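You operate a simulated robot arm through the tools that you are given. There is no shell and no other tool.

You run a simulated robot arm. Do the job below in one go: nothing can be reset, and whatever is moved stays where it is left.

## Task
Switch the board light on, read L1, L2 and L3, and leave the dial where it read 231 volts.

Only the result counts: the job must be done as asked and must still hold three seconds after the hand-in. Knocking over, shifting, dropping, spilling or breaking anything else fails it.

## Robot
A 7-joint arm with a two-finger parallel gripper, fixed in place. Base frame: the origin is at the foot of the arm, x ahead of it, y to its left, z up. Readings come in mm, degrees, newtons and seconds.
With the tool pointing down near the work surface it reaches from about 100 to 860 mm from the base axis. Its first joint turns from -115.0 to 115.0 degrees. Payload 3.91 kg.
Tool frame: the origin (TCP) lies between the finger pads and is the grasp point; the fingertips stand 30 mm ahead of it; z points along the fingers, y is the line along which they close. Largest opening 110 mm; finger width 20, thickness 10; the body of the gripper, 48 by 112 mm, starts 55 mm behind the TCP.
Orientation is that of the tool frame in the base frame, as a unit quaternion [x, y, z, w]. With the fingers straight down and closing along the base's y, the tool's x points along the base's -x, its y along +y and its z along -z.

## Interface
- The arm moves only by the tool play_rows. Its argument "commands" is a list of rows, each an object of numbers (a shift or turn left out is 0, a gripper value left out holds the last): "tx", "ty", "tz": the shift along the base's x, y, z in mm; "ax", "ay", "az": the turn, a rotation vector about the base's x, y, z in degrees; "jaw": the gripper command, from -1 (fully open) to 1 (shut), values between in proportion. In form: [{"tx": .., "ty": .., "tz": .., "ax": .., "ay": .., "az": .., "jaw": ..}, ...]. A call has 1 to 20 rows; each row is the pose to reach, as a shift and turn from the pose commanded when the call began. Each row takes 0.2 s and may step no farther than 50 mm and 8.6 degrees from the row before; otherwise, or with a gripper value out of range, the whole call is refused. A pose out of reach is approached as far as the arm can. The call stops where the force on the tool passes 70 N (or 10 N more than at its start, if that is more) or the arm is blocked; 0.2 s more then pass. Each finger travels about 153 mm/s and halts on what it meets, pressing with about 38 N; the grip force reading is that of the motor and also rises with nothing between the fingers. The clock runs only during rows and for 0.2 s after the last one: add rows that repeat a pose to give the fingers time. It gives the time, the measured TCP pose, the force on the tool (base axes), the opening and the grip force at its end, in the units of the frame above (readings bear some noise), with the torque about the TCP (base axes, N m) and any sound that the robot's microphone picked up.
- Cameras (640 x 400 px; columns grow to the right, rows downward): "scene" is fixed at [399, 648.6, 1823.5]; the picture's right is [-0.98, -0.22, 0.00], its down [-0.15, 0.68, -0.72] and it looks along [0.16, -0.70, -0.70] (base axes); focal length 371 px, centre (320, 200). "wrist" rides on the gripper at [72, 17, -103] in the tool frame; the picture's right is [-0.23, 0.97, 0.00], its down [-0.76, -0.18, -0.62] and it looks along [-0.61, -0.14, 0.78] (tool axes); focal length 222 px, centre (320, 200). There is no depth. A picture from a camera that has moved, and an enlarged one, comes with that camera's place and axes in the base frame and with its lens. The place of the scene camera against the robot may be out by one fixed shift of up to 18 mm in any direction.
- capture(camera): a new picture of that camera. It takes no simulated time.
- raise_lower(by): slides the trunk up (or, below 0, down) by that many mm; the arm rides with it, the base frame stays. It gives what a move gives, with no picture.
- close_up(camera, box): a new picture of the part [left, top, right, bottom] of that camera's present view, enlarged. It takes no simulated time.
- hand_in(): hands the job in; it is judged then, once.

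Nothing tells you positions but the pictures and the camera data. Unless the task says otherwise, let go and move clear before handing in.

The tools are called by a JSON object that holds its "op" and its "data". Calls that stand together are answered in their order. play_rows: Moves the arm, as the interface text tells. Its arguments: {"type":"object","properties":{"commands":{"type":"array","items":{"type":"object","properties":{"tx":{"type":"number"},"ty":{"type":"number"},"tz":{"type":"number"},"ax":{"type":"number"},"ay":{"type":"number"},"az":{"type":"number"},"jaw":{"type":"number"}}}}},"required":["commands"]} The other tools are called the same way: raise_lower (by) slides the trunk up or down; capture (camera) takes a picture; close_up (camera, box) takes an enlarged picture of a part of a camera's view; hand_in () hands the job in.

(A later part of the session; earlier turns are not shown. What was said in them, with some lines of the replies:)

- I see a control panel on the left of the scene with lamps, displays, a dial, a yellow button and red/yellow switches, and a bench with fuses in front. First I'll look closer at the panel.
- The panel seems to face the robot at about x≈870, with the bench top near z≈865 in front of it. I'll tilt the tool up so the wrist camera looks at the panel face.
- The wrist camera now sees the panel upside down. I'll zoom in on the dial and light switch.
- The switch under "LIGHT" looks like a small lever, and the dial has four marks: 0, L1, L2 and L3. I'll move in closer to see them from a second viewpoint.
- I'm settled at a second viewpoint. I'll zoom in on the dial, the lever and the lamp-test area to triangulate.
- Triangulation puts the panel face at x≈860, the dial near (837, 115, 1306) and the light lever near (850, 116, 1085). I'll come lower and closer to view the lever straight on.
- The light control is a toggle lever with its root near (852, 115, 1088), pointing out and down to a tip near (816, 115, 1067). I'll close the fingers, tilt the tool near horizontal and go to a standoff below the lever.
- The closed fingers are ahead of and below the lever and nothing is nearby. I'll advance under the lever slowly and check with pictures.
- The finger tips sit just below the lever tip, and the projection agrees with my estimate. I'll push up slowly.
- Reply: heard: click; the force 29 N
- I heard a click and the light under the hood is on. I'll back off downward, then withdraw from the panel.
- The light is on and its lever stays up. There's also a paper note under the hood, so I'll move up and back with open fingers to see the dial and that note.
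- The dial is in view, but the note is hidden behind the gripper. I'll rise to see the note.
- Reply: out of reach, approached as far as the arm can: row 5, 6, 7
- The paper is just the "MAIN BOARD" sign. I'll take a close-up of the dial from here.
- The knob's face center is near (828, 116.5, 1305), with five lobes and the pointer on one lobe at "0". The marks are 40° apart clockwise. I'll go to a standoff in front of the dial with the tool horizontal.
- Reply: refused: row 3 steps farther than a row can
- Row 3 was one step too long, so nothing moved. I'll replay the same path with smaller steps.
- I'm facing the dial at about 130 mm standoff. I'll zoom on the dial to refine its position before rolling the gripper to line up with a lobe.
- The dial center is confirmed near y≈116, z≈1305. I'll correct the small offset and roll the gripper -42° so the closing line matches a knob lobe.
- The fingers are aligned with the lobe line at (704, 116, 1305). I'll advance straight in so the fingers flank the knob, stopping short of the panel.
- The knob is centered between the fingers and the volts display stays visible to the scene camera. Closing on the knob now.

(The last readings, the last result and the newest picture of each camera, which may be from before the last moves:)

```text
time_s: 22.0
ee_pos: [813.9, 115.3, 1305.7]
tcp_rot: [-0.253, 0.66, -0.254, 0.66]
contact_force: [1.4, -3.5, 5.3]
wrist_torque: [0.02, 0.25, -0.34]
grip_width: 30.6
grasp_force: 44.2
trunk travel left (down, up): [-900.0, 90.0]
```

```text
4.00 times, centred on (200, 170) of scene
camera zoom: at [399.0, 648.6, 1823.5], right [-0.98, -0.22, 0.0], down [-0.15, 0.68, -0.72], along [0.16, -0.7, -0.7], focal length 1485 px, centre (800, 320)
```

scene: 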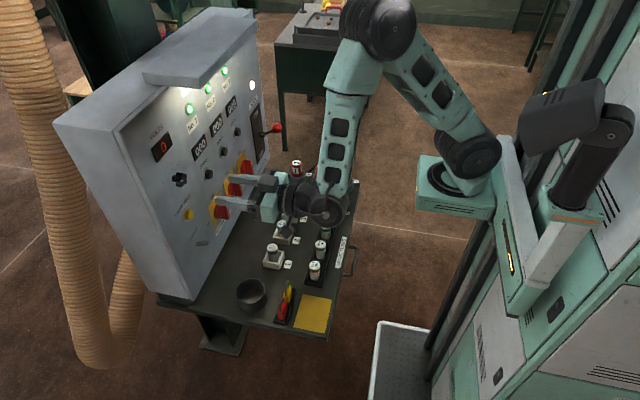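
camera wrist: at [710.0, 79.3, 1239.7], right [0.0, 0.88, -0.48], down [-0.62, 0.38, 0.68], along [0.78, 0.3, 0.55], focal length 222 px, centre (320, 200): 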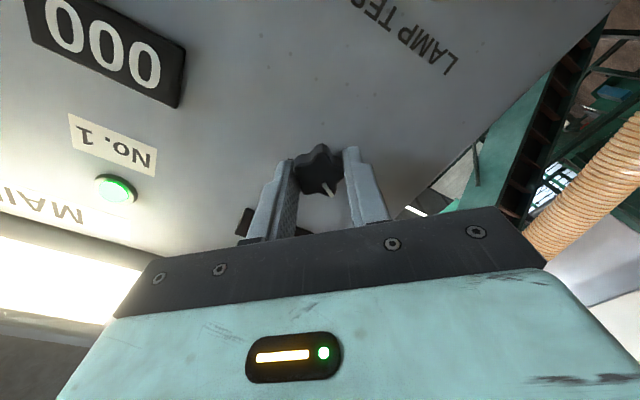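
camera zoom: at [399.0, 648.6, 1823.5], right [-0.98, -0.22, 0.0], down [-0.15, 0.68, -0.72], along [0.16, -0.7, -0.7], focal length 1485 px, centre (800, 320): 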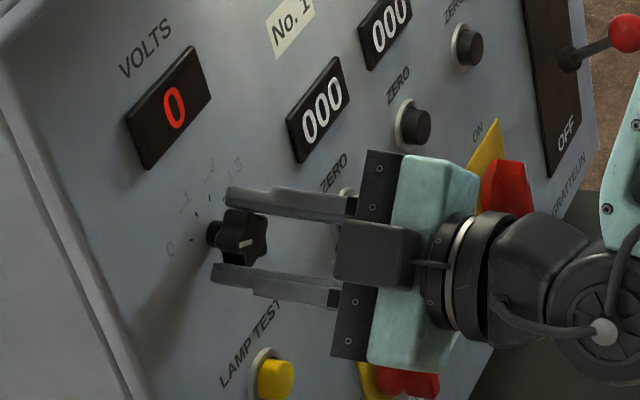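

The knob is gripped (30.6 mm wide) with only small side forces. I'll turn 40° clockwise (about +x) to the first mark.

{"op": "play_rows", "data": {"commands": [{"ax": 7}, {"ax": 14}, {"ax": 21}, {"ax": 28}, {"ax": 35}, {"ax": 40}, {"ax": 40}, {"ax": 40}]}}

{"op": "close_up", "data": {"camera": "scene", "box": [120, 120, 280, 220]}}

{"op": "capture", "data": {"camera": "wrist"}}

```text
time_s: 23.8
ee_pos: [812.7, 114.7, 1305.5]
tcp_rot: [-0.011, 0.707, -0.013, 0.707]
contact_force: [2.2, -7.1, 10.4]
wrist_torque: [-0.02, 0.61, 0.04]
grip_width: 30.6
grasp_force: 44.8
trunk travel left (down, up): [-900.0, 90.0]
```

```text
4.00 times, centred on (200, 170) of scene
camera zoom: at [399.0, 648.6, 1823.5], right [-0.98, -0.22, 0.0], down [-0.15, 0.68, -0.72], along [0.16, -0.7, -0.7], focal length 1485 px, centre (800, 320)
```

zoom: 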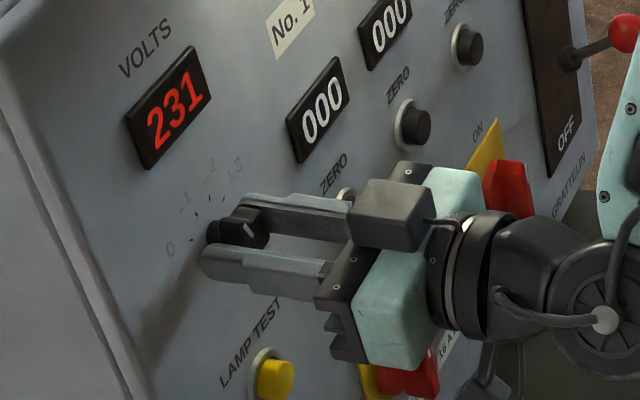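

```text
taken
camera wrist: at [710.1, 129.3, 1232.0], right [0.0, 0.98, 0.19], down [-0.62, -0.15, 0.77], along [0.78, -0.12, 0.61], focal length 222 px, centre (320, 200)
```

wrist: 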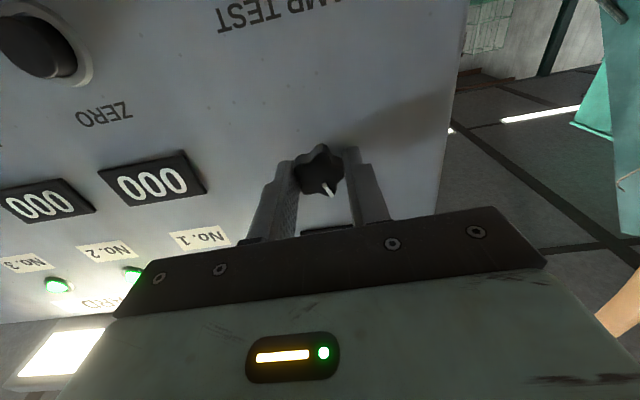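

L1 reads 231. I still have to read L2 and L3, so I'll check this display closely and go on to the next mark.

{"op": "close_up", "data": {"camera": "scene", "box": [145, 125, 193, 155]}}

{"op": "play_rows", "data": {"commands": [{"ax": 7}, {"ax": 14}, {"ax": 21}, {"ax": 28}, {"ax": 35}, {"ax": 40}, {"ax": 40}, {"ax": 40}]}}

{"op": "close_up", "data": {"camera": "scene", "box": [120, 120, 280, 220]}}

{"op": "close_up", "data": {"camera": "scene", "box": [145, 125, 193, 155]}}

{"op": "capture", "data": {"camera": "wrist"}}

```text
13.33 times, centred on (169, 140) of scene
camera zoom: at [399.0, 648.6, 1823.5], right [-0.98, -0.22, 0.0], down [-0.15, 0.68, -0.72], along [0.16, -0.7, -0.7], focal length 4951 px, centre (2333, 1000)
```

zoom: 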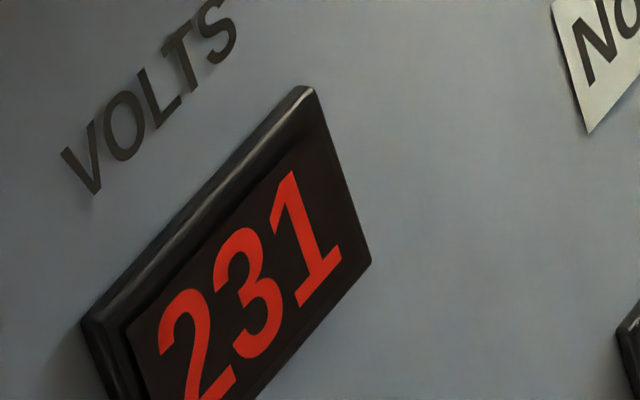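

```text
time_s: 25.6
ee_pos: [812.4, 114.7, 1305.5]
tcp_rot: [0.232, 0.667, 0.231, 0.669]
contact_force: [11.5, -11.5, 15.9]
wrist_torque: [-0.01, 0.15, 0.01]
grip_width: 30.6
grasp_force: 44.9
trunk travel left (down, up): [-900.0, 90.0]
```

```text
4.00 times, centred on (200, 170) of scene
camera zoom: at [399.0, 648.6, 1823.5], right [-0.98, -0.22, 0.0], down [-0.15, 0.68, -0.72], along [0.16, -0.7, -0.7], focal length 1485 px, centre (800, 320)
```

zoom: 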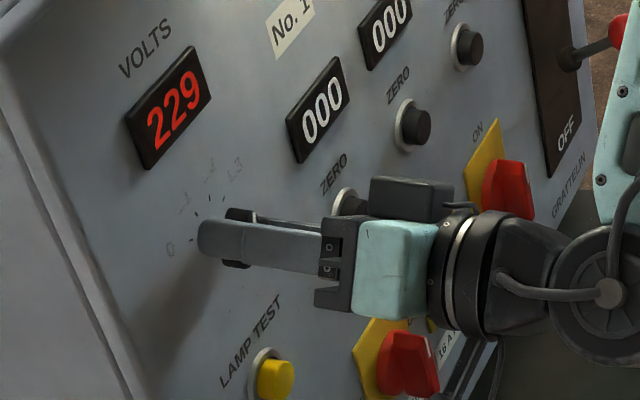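

```text
13.33 times, centred on (169, 140) of scene
camera zoom: at [399.0, 648.6, 1823.5], right [-0.98, -0.22, 0.0], down [-0.15, 0.68, -0.72], along [0.16, -0.7, -0.7], focal length 4951 px, centre (2333, 1000)
```

zoom: 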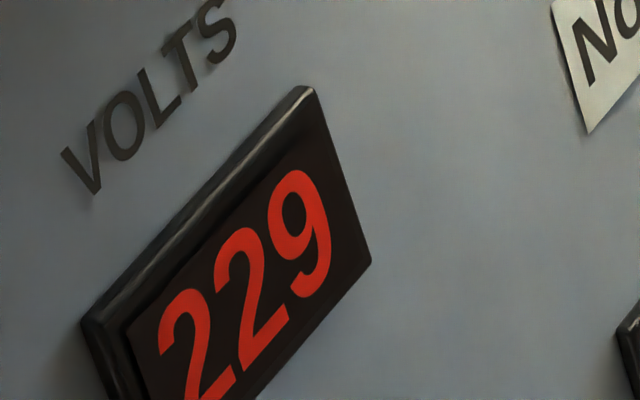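

```text
taken
camera wrist: at [710.2, 172.7, 1258.3], right [0.0, 0.63, 0.78], down [-0.63, -0.61, 0.49], along [0.78, -0.49, 0.39], focal length 222 px, centre (320, 200)
```

wrist: 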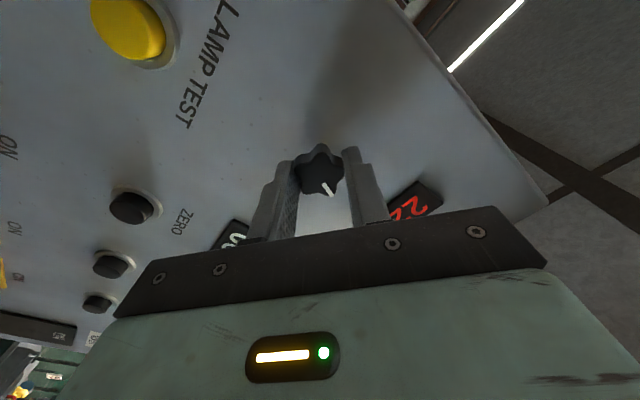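

L2 reads 229. I'll turn another 40° to read L3.

{"op": "play_rows", "data": {"commands": [{"ax": 7}, {"ax": 14}, {"ax": 21}, {"ax": 28}, {"ax": 35}, {"ax": 40}, {"ax": 40}, {"ax": 40}]}}

{"op": "close_up", "data": {"camera": "scene", "box": [120, 120, 280, 220]}}

{"op": "close_up", "data": {"camera": "scene", "box": [145, 125, 193, 155]}}

{"op": "capture", "data": {"camera": "wrist"}}

```text
time_s: 26.5
ee_pos: [813.8, 115.4, 1306.2]
tcp_rot: [0.362, 0.633, 0.323, 0.604]
contact_force: [5.9, -7.8, -15.0]
wrist_torque: [0.01, -0.95, -0.92]
grip_width: 31.5
grasp_force: 44.9
out of reach, approached as far as the arm can: row 2, 3, 4
trunk travel left (down, up): [-900.0, 90.0]
stopped in row 4: the force on the tool passed its limit at 84 N (the readings are from after the stop); the commanded pose is now the measured one
```

```text
4.00 times, centred on (200, 170) of scene
camera zoom: at [399.0, 648.6, 1823.5], right [-0.98, -0.22, 0.0], down [-0.15, 0.68, -0.72], along [0.16, -0.7, -0.7], focal length 1485 px, centre (800, 320)
```

zoom: 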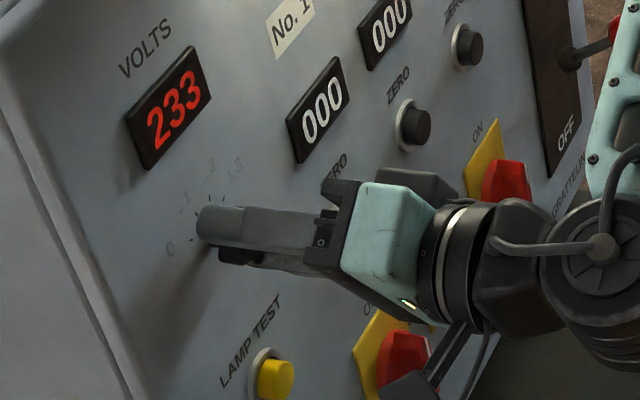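

```text
13.33 times, centred on (169, 140) of scene
camera zoom: at [399.0, 648.6, 1823.5], right [-0.98, -0.22, 0.0], down [-0.15, 0.68, -0.72], along [0.16, -0.7, -0.7], focal length 4951 px, centre (2333, 1000)
```

zoom: 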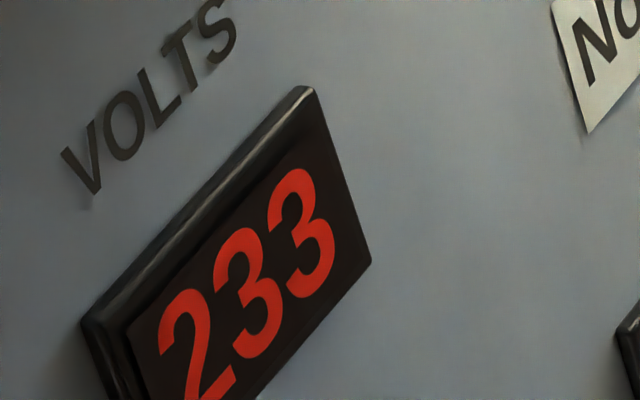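

```text
taken
camera wrist: at [711.0, 188.3, 1288.3], right [0.07, 0.32, 0.94], down [-0.63, -0.72, 0.29], along [0.78, -0.61, 0.15], focal length 222 px, centre (320, 200)
```

wrist: 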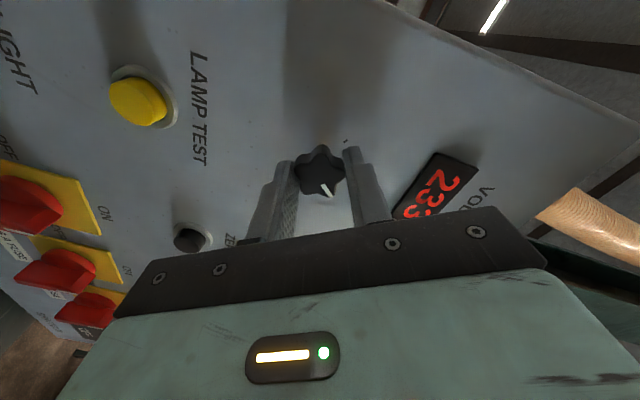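

L3 reads 233; the wrist hit its turning limit just short of the full 40°. So L1 is the 231 V position. I'll release here, back off and see where the dial settled before turning it back.

{"op": "play_rows", "data": {"commands": [{"jaw": 0.2}, {"jaw": -0.1}, {"jaw": -0.1}, {"tx": -15, "jaw": -0.1}, {"tx": -40, "jaw": -0.1}, {"tx": -70, "jaw": -0.1}, {"tx": -70, "jaw": -0.1}]}}

{"op": "close_up", "data": {"camera": "scene", "box": [120, 120, 280, 220]}}

{"op": "capture", "data": {"camera": "wrist"}}

```text
time_s: 28.1
ee_pos: [742.4, 117.4, 1309.8]
tcp_rot: [0.359, 0.632, 0.328, 0.604]
contact_force: [0.6, 0.5, -0.3]
wrist_torque: [-0.02, -0.02, 0.02]
grip_width: 60.5
grasp_force: 0.1
trunk travel left (down, up): [-900.0, 90.0]
```

```text
4.00 times, centred on (200, 170) of scene
camera zoom: at [399.0, 648.6, 1823.5], right [-0.98, -0.22, 0.0], down [-0.15, 0.68, -0.72], along [0.16, -0.7, -0.7], focal length 1485 px, centre (800, 320)
```

zoom: 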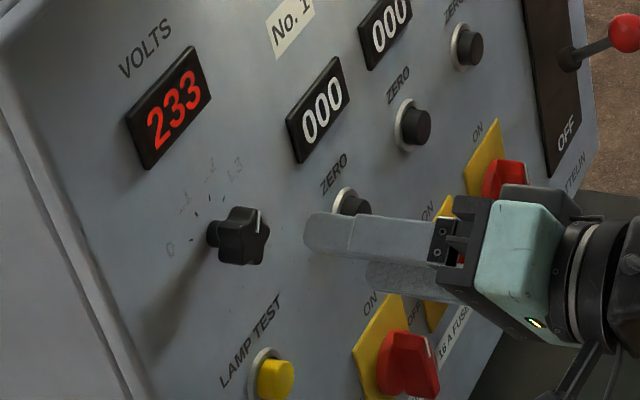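

```text
taken
camera wrist: at [639.0, 190.5, 1291.5], right [0.06, 0.32, 0.95], down [-0.62, -0.73, 0.29], along [0.78, -0.61, 0.16], focal length 222 px, centre (320, 200)
```

wrist: 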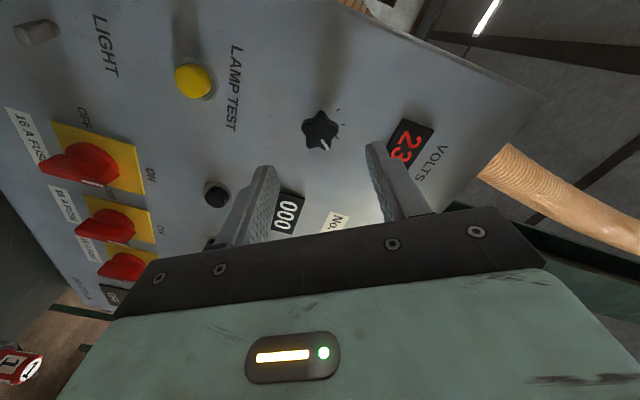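

The display still shows 233. I'll zoom to see the pointer's actual angle.

{"op": "close_up", "data": {"camera": "wrist", "box": [288, 105, 352, 145]}}

{"op": "close_up", "data": {"camera": "scene", "box": [160, 155, 208, 190]}}

```text
10.00 times, centred on (320, 125) of wrist
camera zoom: at [639.0, 190.5, 1291.5], right [0.06, 0.32, 0.95], down [-0.62, -0.73, 0.29], along [0.78, -0.61, 0.16], focal length 2221 px, centre (320, 950)
```

zoom: 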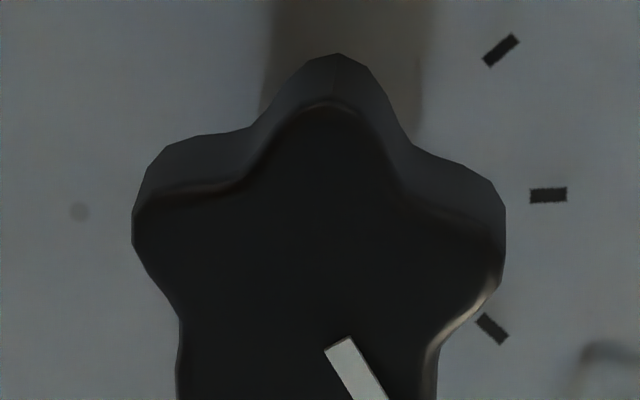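

```text
11.43 times, centred on (184, 172) of scene
camera zoom: at [399.0, 648.6, 1823.5], right [-0.98, -0.22, 0.0], down [-0.15, 0.68, -0.72], along [0.16, -0.7, -0.7], focal length 4244 px, centre (1874, 514)
```

zoom: 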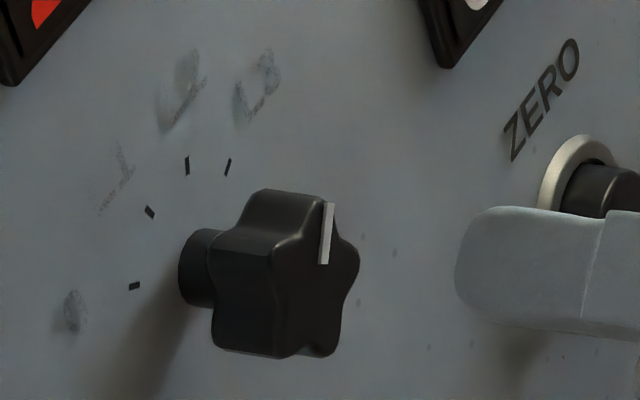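

The dial has no strong detent: its pointer stopped about midway past L2, though it reads 233. I'll measure the pointer angle more precisely before regrasping.

{"op": "close_up", "data": {"camera": "wrist", "box": [280, 100, 360, 160]}}

```text
6.67 times, centred on (320, 130) of wrist
camera zoom: at [639.0, 190.5, 1291.5], right [0.06, 0.32, 0.95], down [-0.62, -0.73, 0.29], along [0.78, -0.61, 0.16], focal length 1481 px, centre (320, 667)
```

zoom: 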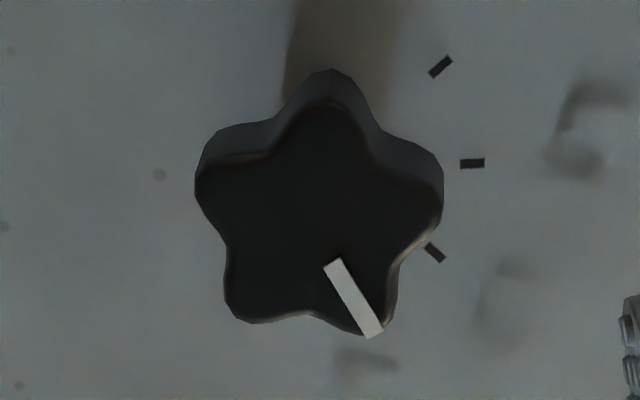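

The pointer is about 42° right of vertical, and L3 is at 60°. I'll set the gripper level at a 24° roll, in line with a lobe, so I can turn to L3 properly and then back to L1.

{"op": "play_rows", "data": {"commands": [{"ax": -6.8, "ay": -0.56, "az": 0.4}, {"ax": -13.6, "ay": -1.1, "az": 0.8}, {"ax": -20.5, "ay": -1.7, "az": 1.2}, {"ax": -27.3, "ay": -2.2, "az": 1.6}, {"ax": -34.1, "ay": -2.8, "az": 2.0}, {"ax": -34.1, "ay": -2.8, "az": 2.0}, {"ax": -34.1, "ay": -2.8, "az": 2.0}]}}

{"op": "capture", "data": {"camera": "wrist"}}

{"op": "close_up", "data": {"camera": "wrist", "box": [280, 100, 360, 160]}}

```text
time_s: 29.7
ee_pos: [741.4, 117.0, 1309.6]
tcp_rot: [0.146, 0.691, 0.147, 0.692]
contact_force: [0.5, 0.0, 0.2]
wrist_torque: [-0.05, 0.03, -0.02]
grip_width: 60.4
grasp_force: 0.0
trunk travel left (down, up): [-900.0, 90.0]
```

```text
taken
camera wrist: at [638.7, 162.9, 1250.5], right [0.0, 0.8, 0.6], down [-0.62, -0.47, 0.62], along [0.78, -0.38, 0.5], focal length 222 px, centre (320, 200)
```

wrist: 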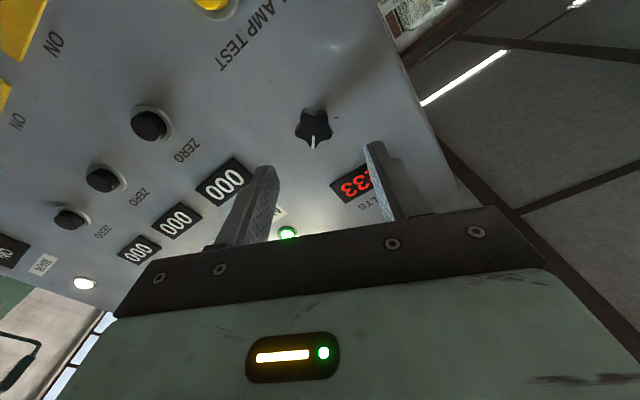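

```text
6.67 times, centred on (320, 130) of wrist
camera zoom: at [638.7, 162.9, 1250.5], right [0.0, 0.8, 0.6], down [-0.62, -0.47, 0.62], along [0.78, -0.38, 0.5], focal length 1481 px, centre (320, 667)
```

zoom: 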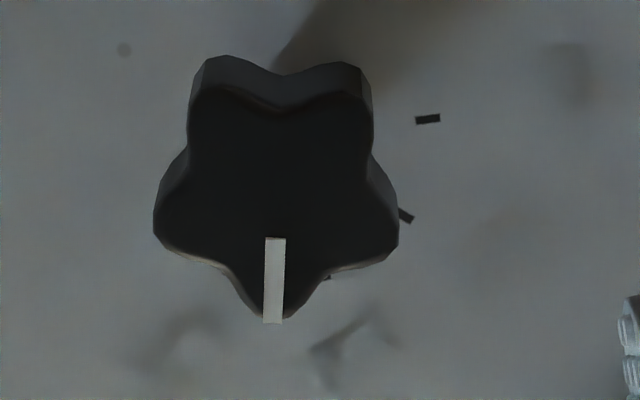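

The pointer is at about 41° right of vertical and the fingers are lined up with its lobe. I'll correct the center, advance and close on the knob again.

{"op": "play_rows", "data": {"commands": [{"tx": 10, "ty": -2, "tz": -3.9, "jaw": -0.1}, {"tx": 30, "ty": -2, "tz": -3.9, "jaw": -0.1}, {"tx": 50, "ty": -2, "tz": -3.9, "jaw": -0.1}, {"tx": 64, "ty": -2, "tz": -3.9, "jaw": -0.1}, {"tx": 71.5, "ty": -2, "tz": -3.9, "jaw": -0.1}, {"tx": 71.5, "ty": -2, "tz": -3.9, "jaw": -0.1}]}}

{"op": "capture", "data": {"camera": "wrist"}}

{"op": "close_up", "data": {"camera": "scene", "box": [120, 120, 280, 220]}}

```text
time_s: 31.1
ee_pos: [812.9, 114.8, 1306.7]
tcp_rot: [0.148, 0.692, 0.146, 0.692]
contact_force: [0.4, 0.7, -0.5]
wrist_torque: [-0.02, 0.01, -0.02]
grip_width: 60.5
grasp_force: 0.1
trunk travel left (down, up): [-900.0, 90.0]
```

```text
taken
camera wrist: at [709.9, 161.0, 1246.8], right [0.0, 0.8, 0.6], down [-0.62, -0.47, 0.62], along [0.78, -0.38, 0.5], focal length 222 px, centre (320, 200)
```

wrist: 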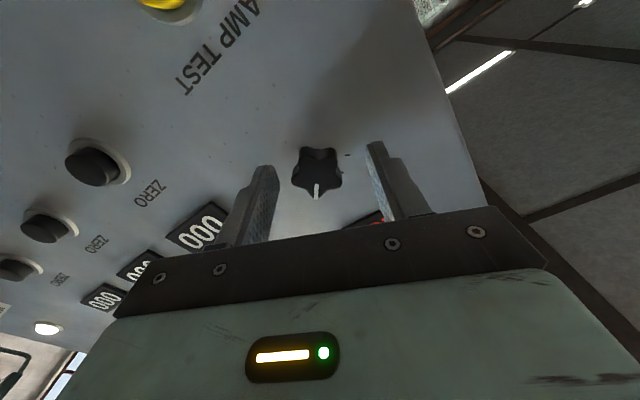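

```text
4.00 times, centred on (200, 170) of scene
camera zoom: at [399.0, 648.6, 1823.5], right [-0.98, -0.22, 0.0], down [-0.15, 0.68, -0.72], along [0.16, -0.7, -0.7], focal length 1485 px, centre (800, 320)
```

zoom: 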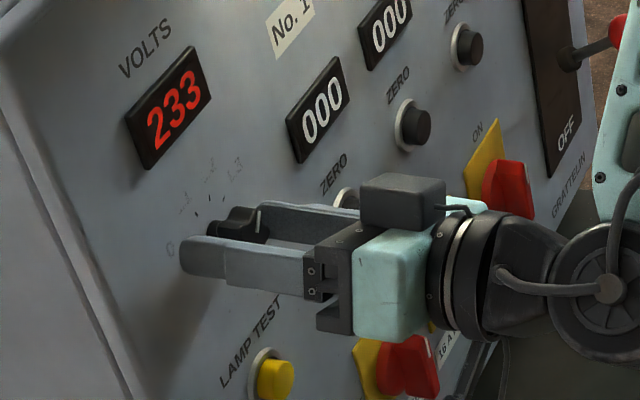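

The knob sits between the fingers. I'll close and turn 17° further to the L3 mark.

{"op": "play_rows", "data": {"commands": [{"jaw": 0.2}, {"jaw": 0.35}, {"jaw": 0.5}, {"jaw": 1}, {"jaw": 1}, {"jaw": 1}, {"ax": 6}, {"ax": 12}, {"ax": 17}, {"ax": 17}, {"ax": 17}]}}

{"op": "close_up", "data": {"camera": "scene", "box": [120, 120, 280, 220]}}

{"op": "close_up", "data": {"camera": "wrist", "box": [260, 120, 380, 210]}}

```text
time_s: 33.5
ee_pos: [812.5, 114.2, 1305.7]
tcp_rot: [0.249, 0.662, 0.248, 0.662]
contact_force: [-2.8, -13.8, -8.6]
wrist_torque: [-0.02, 0.66, 0.39]
grip_width: 30.6
grasp_force: 44.7
trunk travel left (down, up): [-900.0, 90.0]
```

```text
4.00 times, centred on (200, 170) of scene
camera zoom: at [399.0, 648.6, 1823.5], right [-0.98, -0.22, 0.0], down [-0.15, 0.68, -0.72], along [0.16, -0.7, -0.7], focal length 1485 px, centre (800, 320)
```

zoom: 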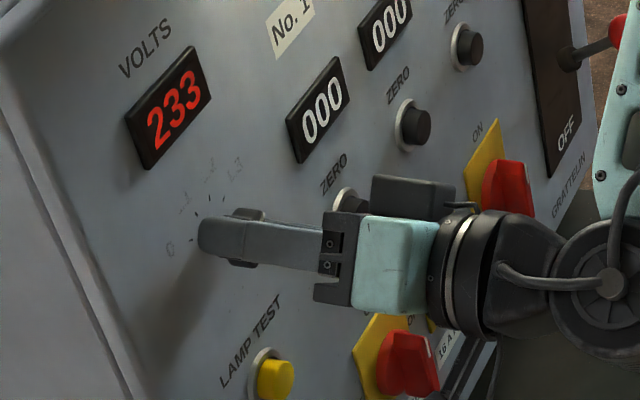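

```text
4.44 times, centred on (320, 165) of wrist
camera zoom: at [710.0, 175.1, 1261.8], right [0.0, 0.58, 0.81], down [-0.62, -0.63, 0.46], along [0.78, -0.51, 0.36], focal length 987 px, centre (320, 356)
```

zoom: 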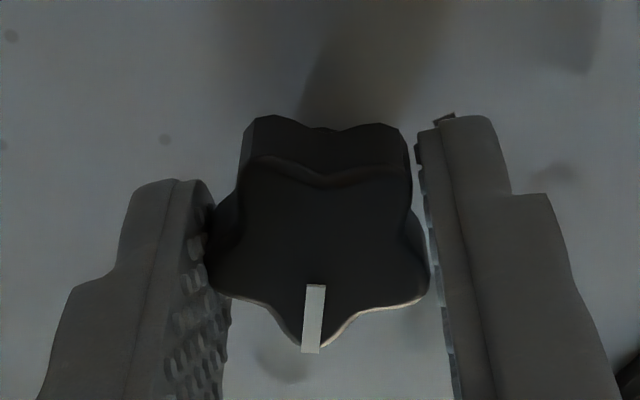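

L3 reads 233 with the pointer squarely on its mark. The readings are L1 = 231, L2 = 229 and L3 = 233, so I'll turn the dial back 79° to L1.

{"op": "play_rows", "data": {"commands": [{"ax": -7}, {"ax": -14}, {"ax": -21}, {"ax": -28}, {"ax": -35}, {"ax": -42}, {"ax": -49}, {"ax": -56}, {"ax": -63}, {"ax": -70}, {"ax": -76}, {"ax": -79.2}, {"ax": -79.2}, {"ax": -79.2}]}}

{"op": "close_up", "data": {"camera": "scene", "box": [120, 120, 280, 220]}}

{"op": "close_up", "data": {"camera": "wrist", "box": [260, 120, 380, 210]}}

```text
time_s: 36.5
ee_pos: [812.8, 116.2, 1305.6]
tcp_rot: [-0.231, 0.667, -0.232, 0.669]
contact_force: [0.6, -10.0, -0.6]
wrist_torque: [-0.01, 0.39, -0.24]
grip_width: 30.4
grasp_force: 45.1
trunk travel left (down, up): [-900.0, 90.0]
```

```text
4.00 times, centred on (200, 170) of scene
camera zoom: at [399.0, 648.6, 1823.5], right [-0.98, -0.22, 0.0], down [-0.15, 0.68, -0.72], along [0.16, -0.7, -0.7], focal length 1485 px, centre (800, 320)
```

zoom: 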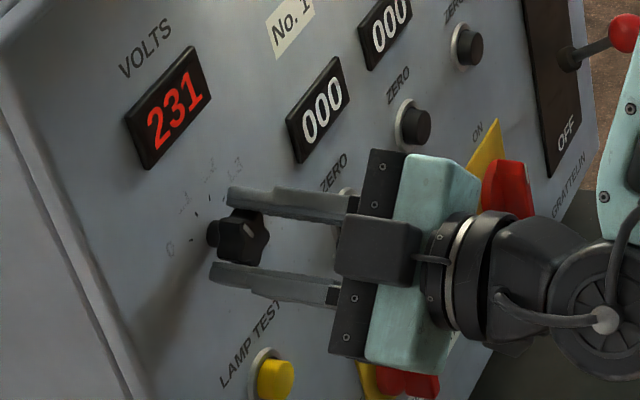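

```text
4.44 times, centred on (320, 165) of wrist
camera zoom: at [710.0, 83.7, 1237.7], right [0.0, 0.91, -0.42], down [-0.62, 0.33, 0.71], along [0.78, 0.26, 0.57], focal length 987 px, centre (320, 356)
```

zoom: 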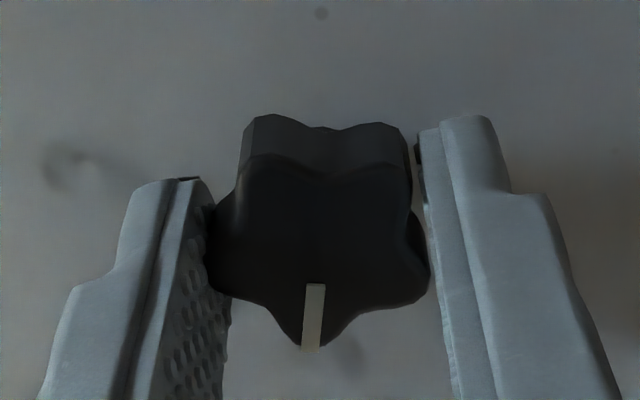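

The dial is back on L1 and reads 231. I'll release it gently and back straight off.

{"op": "play_rows", "data": {"commands": [{"jaw": 0.35}, {"jaw": 0.1}, {"jaw": -0.1}, {"jaw": -0.1}, {"tx": -20, "jaw": -0.1}, {"tx": -50, "jaw": -0.1}, {"tx": -90, "jaw": -0.1}, {"tx": -130, "jaw": -0.1}, {"tx": -170, "jaw": -0.1}, {"tx": -170, "jaw": -0.1}]}}

{"op": "capture", "data": {"camera": "scene"}}

{"op": "close_up", "data": {"camera": "scene", "box": [130, 120, 210, 190]}}

{"op": "close_up", "data": {"camera": "scene", "box": [160, 155, 208, 190]}}

{"op": "capture", "data": {"camera": "wrist"}}

```text
time_s: 38.7
ee_pos: [642.2, 113.8, 1308.3]
tcp_rot: [-0.23, 0.668, -0.231, 0.669]
contact_force: [0.8, 0.1, 0.5]
wrist_torque: [0.02, -0.02, -0.01]
grip_width: 60.4
grasp_force: 0.1
trunk travel left (down, up): [-900.0, 90.0]
```

```text
taken
```

scene: 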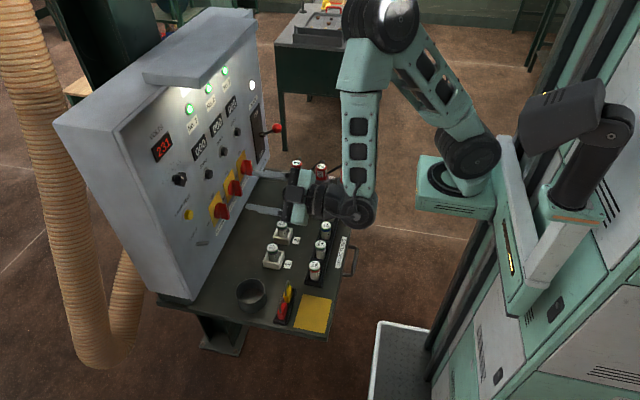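

```text
5.71 times, centred on (170, 155) of scene
camera zoom: at [399.0, 648.6, 1823.5], right [-0.98, -0.22, 0.0], down [-0.15, 0.68, -0.72], along [0.16, -0.7, -0.7], focal length 2122 px, centre (1177, 457)
```

zoom: 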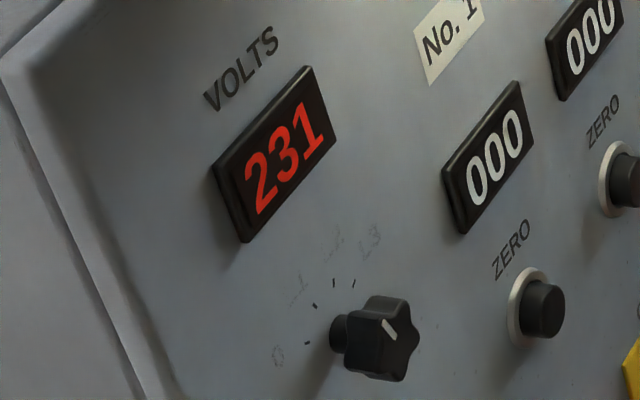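

```text
11.43 times, centred on (184, 172) of scene
camera zoom: at [399.0, 648.6, 1823.5], right [-0.98, -0.22, 0.0], down [-0.15, 0.68, -0.72], along [0.16, -0.7, -0.7], focal length 4244 px, centre (1874, 514)
```

zoom: 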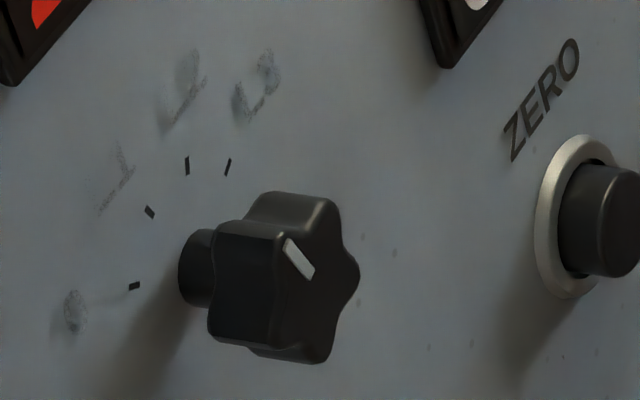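

```text
taken
camera wrist: at [539.0, 83.2, 1238.8], right [0.0, 0.91, -0.42], down [-0.62, 0.33, 0.71], along [0.78, 0.26, 0.57], focal length 222 px, centre (320, 200)
```

wrist: 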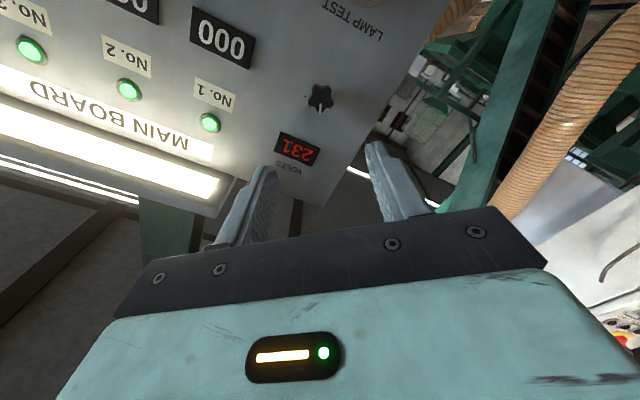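

The display holds 231 after release. I'll double-check the pointer against the L1 mark, and check the light lever.

{"op": "close_up", "data": {"camera": "wrist", "box": [296, 78, 344, 116]}}

{"op": "close_up", "data": {"camera": "scene", "box": [160, 180, 300, 275]}}

{"op": "close_up", "data": {"camera": "scene", "box": [220, 150, 380, 340]}}

```text
10.53 times, centred on (320, 97) of wrist
camera zoom: at [539.0, 83.2, 1238.8], right [0.0, 0.91, -0.42], down [-0.62, 0.33, 0.71], along [0.78, 0.26, 0.57], focal length 2338 px, centre (320, 1284)
```

zoom: 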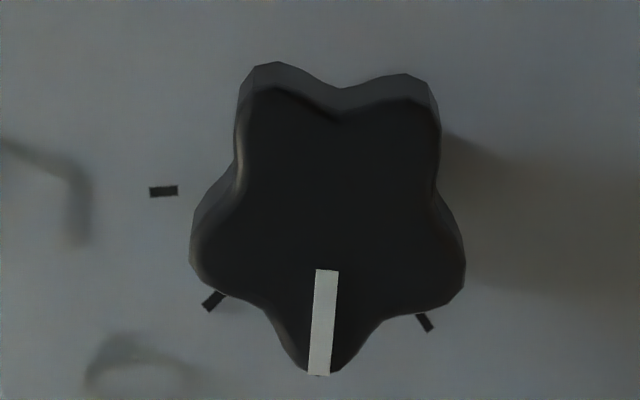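

```text
4.21 times, centred on (230, 228) of scene
camera zoom: at [399.0, 648.6, 1823.5], right [-0.98, -0.22, 0.0], down [-0.15, 0.68, -0.72], along [0.16, -0.7, -0.7], focal length 1564 px, centre (699, 84)
```

zoom: 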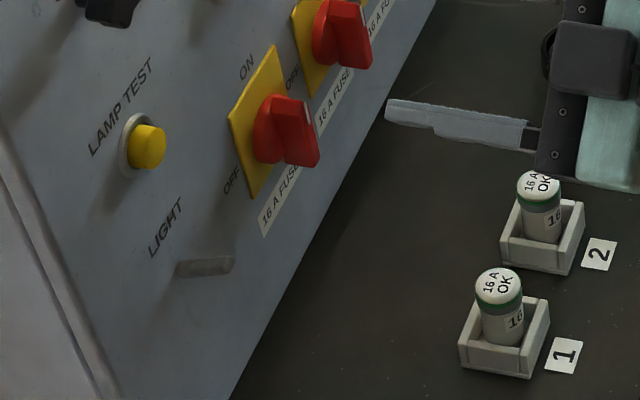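

```text
2.11 times, centred on (300, 245) of scene
camera zoom: at [399.0, 648.6, 1823.5], right [-0.98, -0.22, 0.0], down [-0.15, 0.68, -0.72], along [0.16, -0.7, -0.7], focal length 782 px, centre (362, 105)
```

zoom: 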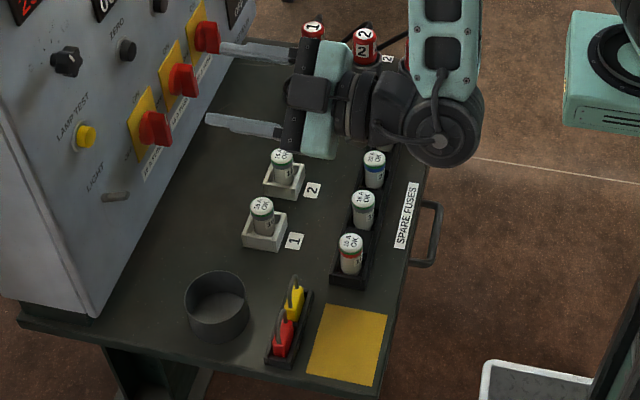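

The pointer is 20° left of vertical, right on the L1 mark, and the display shows 231. The light is on with its lever up, nothing else has moved, and the arm is clear, so I'm handing in.

{"op": "hand_in", "data": {}}

```text
The job is handed in.
```

The board light is on, and the dial is at L1, which reads 231 V. The job is handed in, but no verdict came back.

| Position | Reading |
|---|---|
| L1 | 231 V |
| L2 | 229 V |
| L3 | 233 V |

On the first pass the wrist hit its turning limit just short of L3. I regripped the knob, turned it fully onto the L3 mark, and it still read 233 V. I then turned it back to L1. After I let go, the pointer sat on the L1 mark and the display still showed 231.

In the last pictures nothing else looked moved, and the gripper was well clear of the panel.
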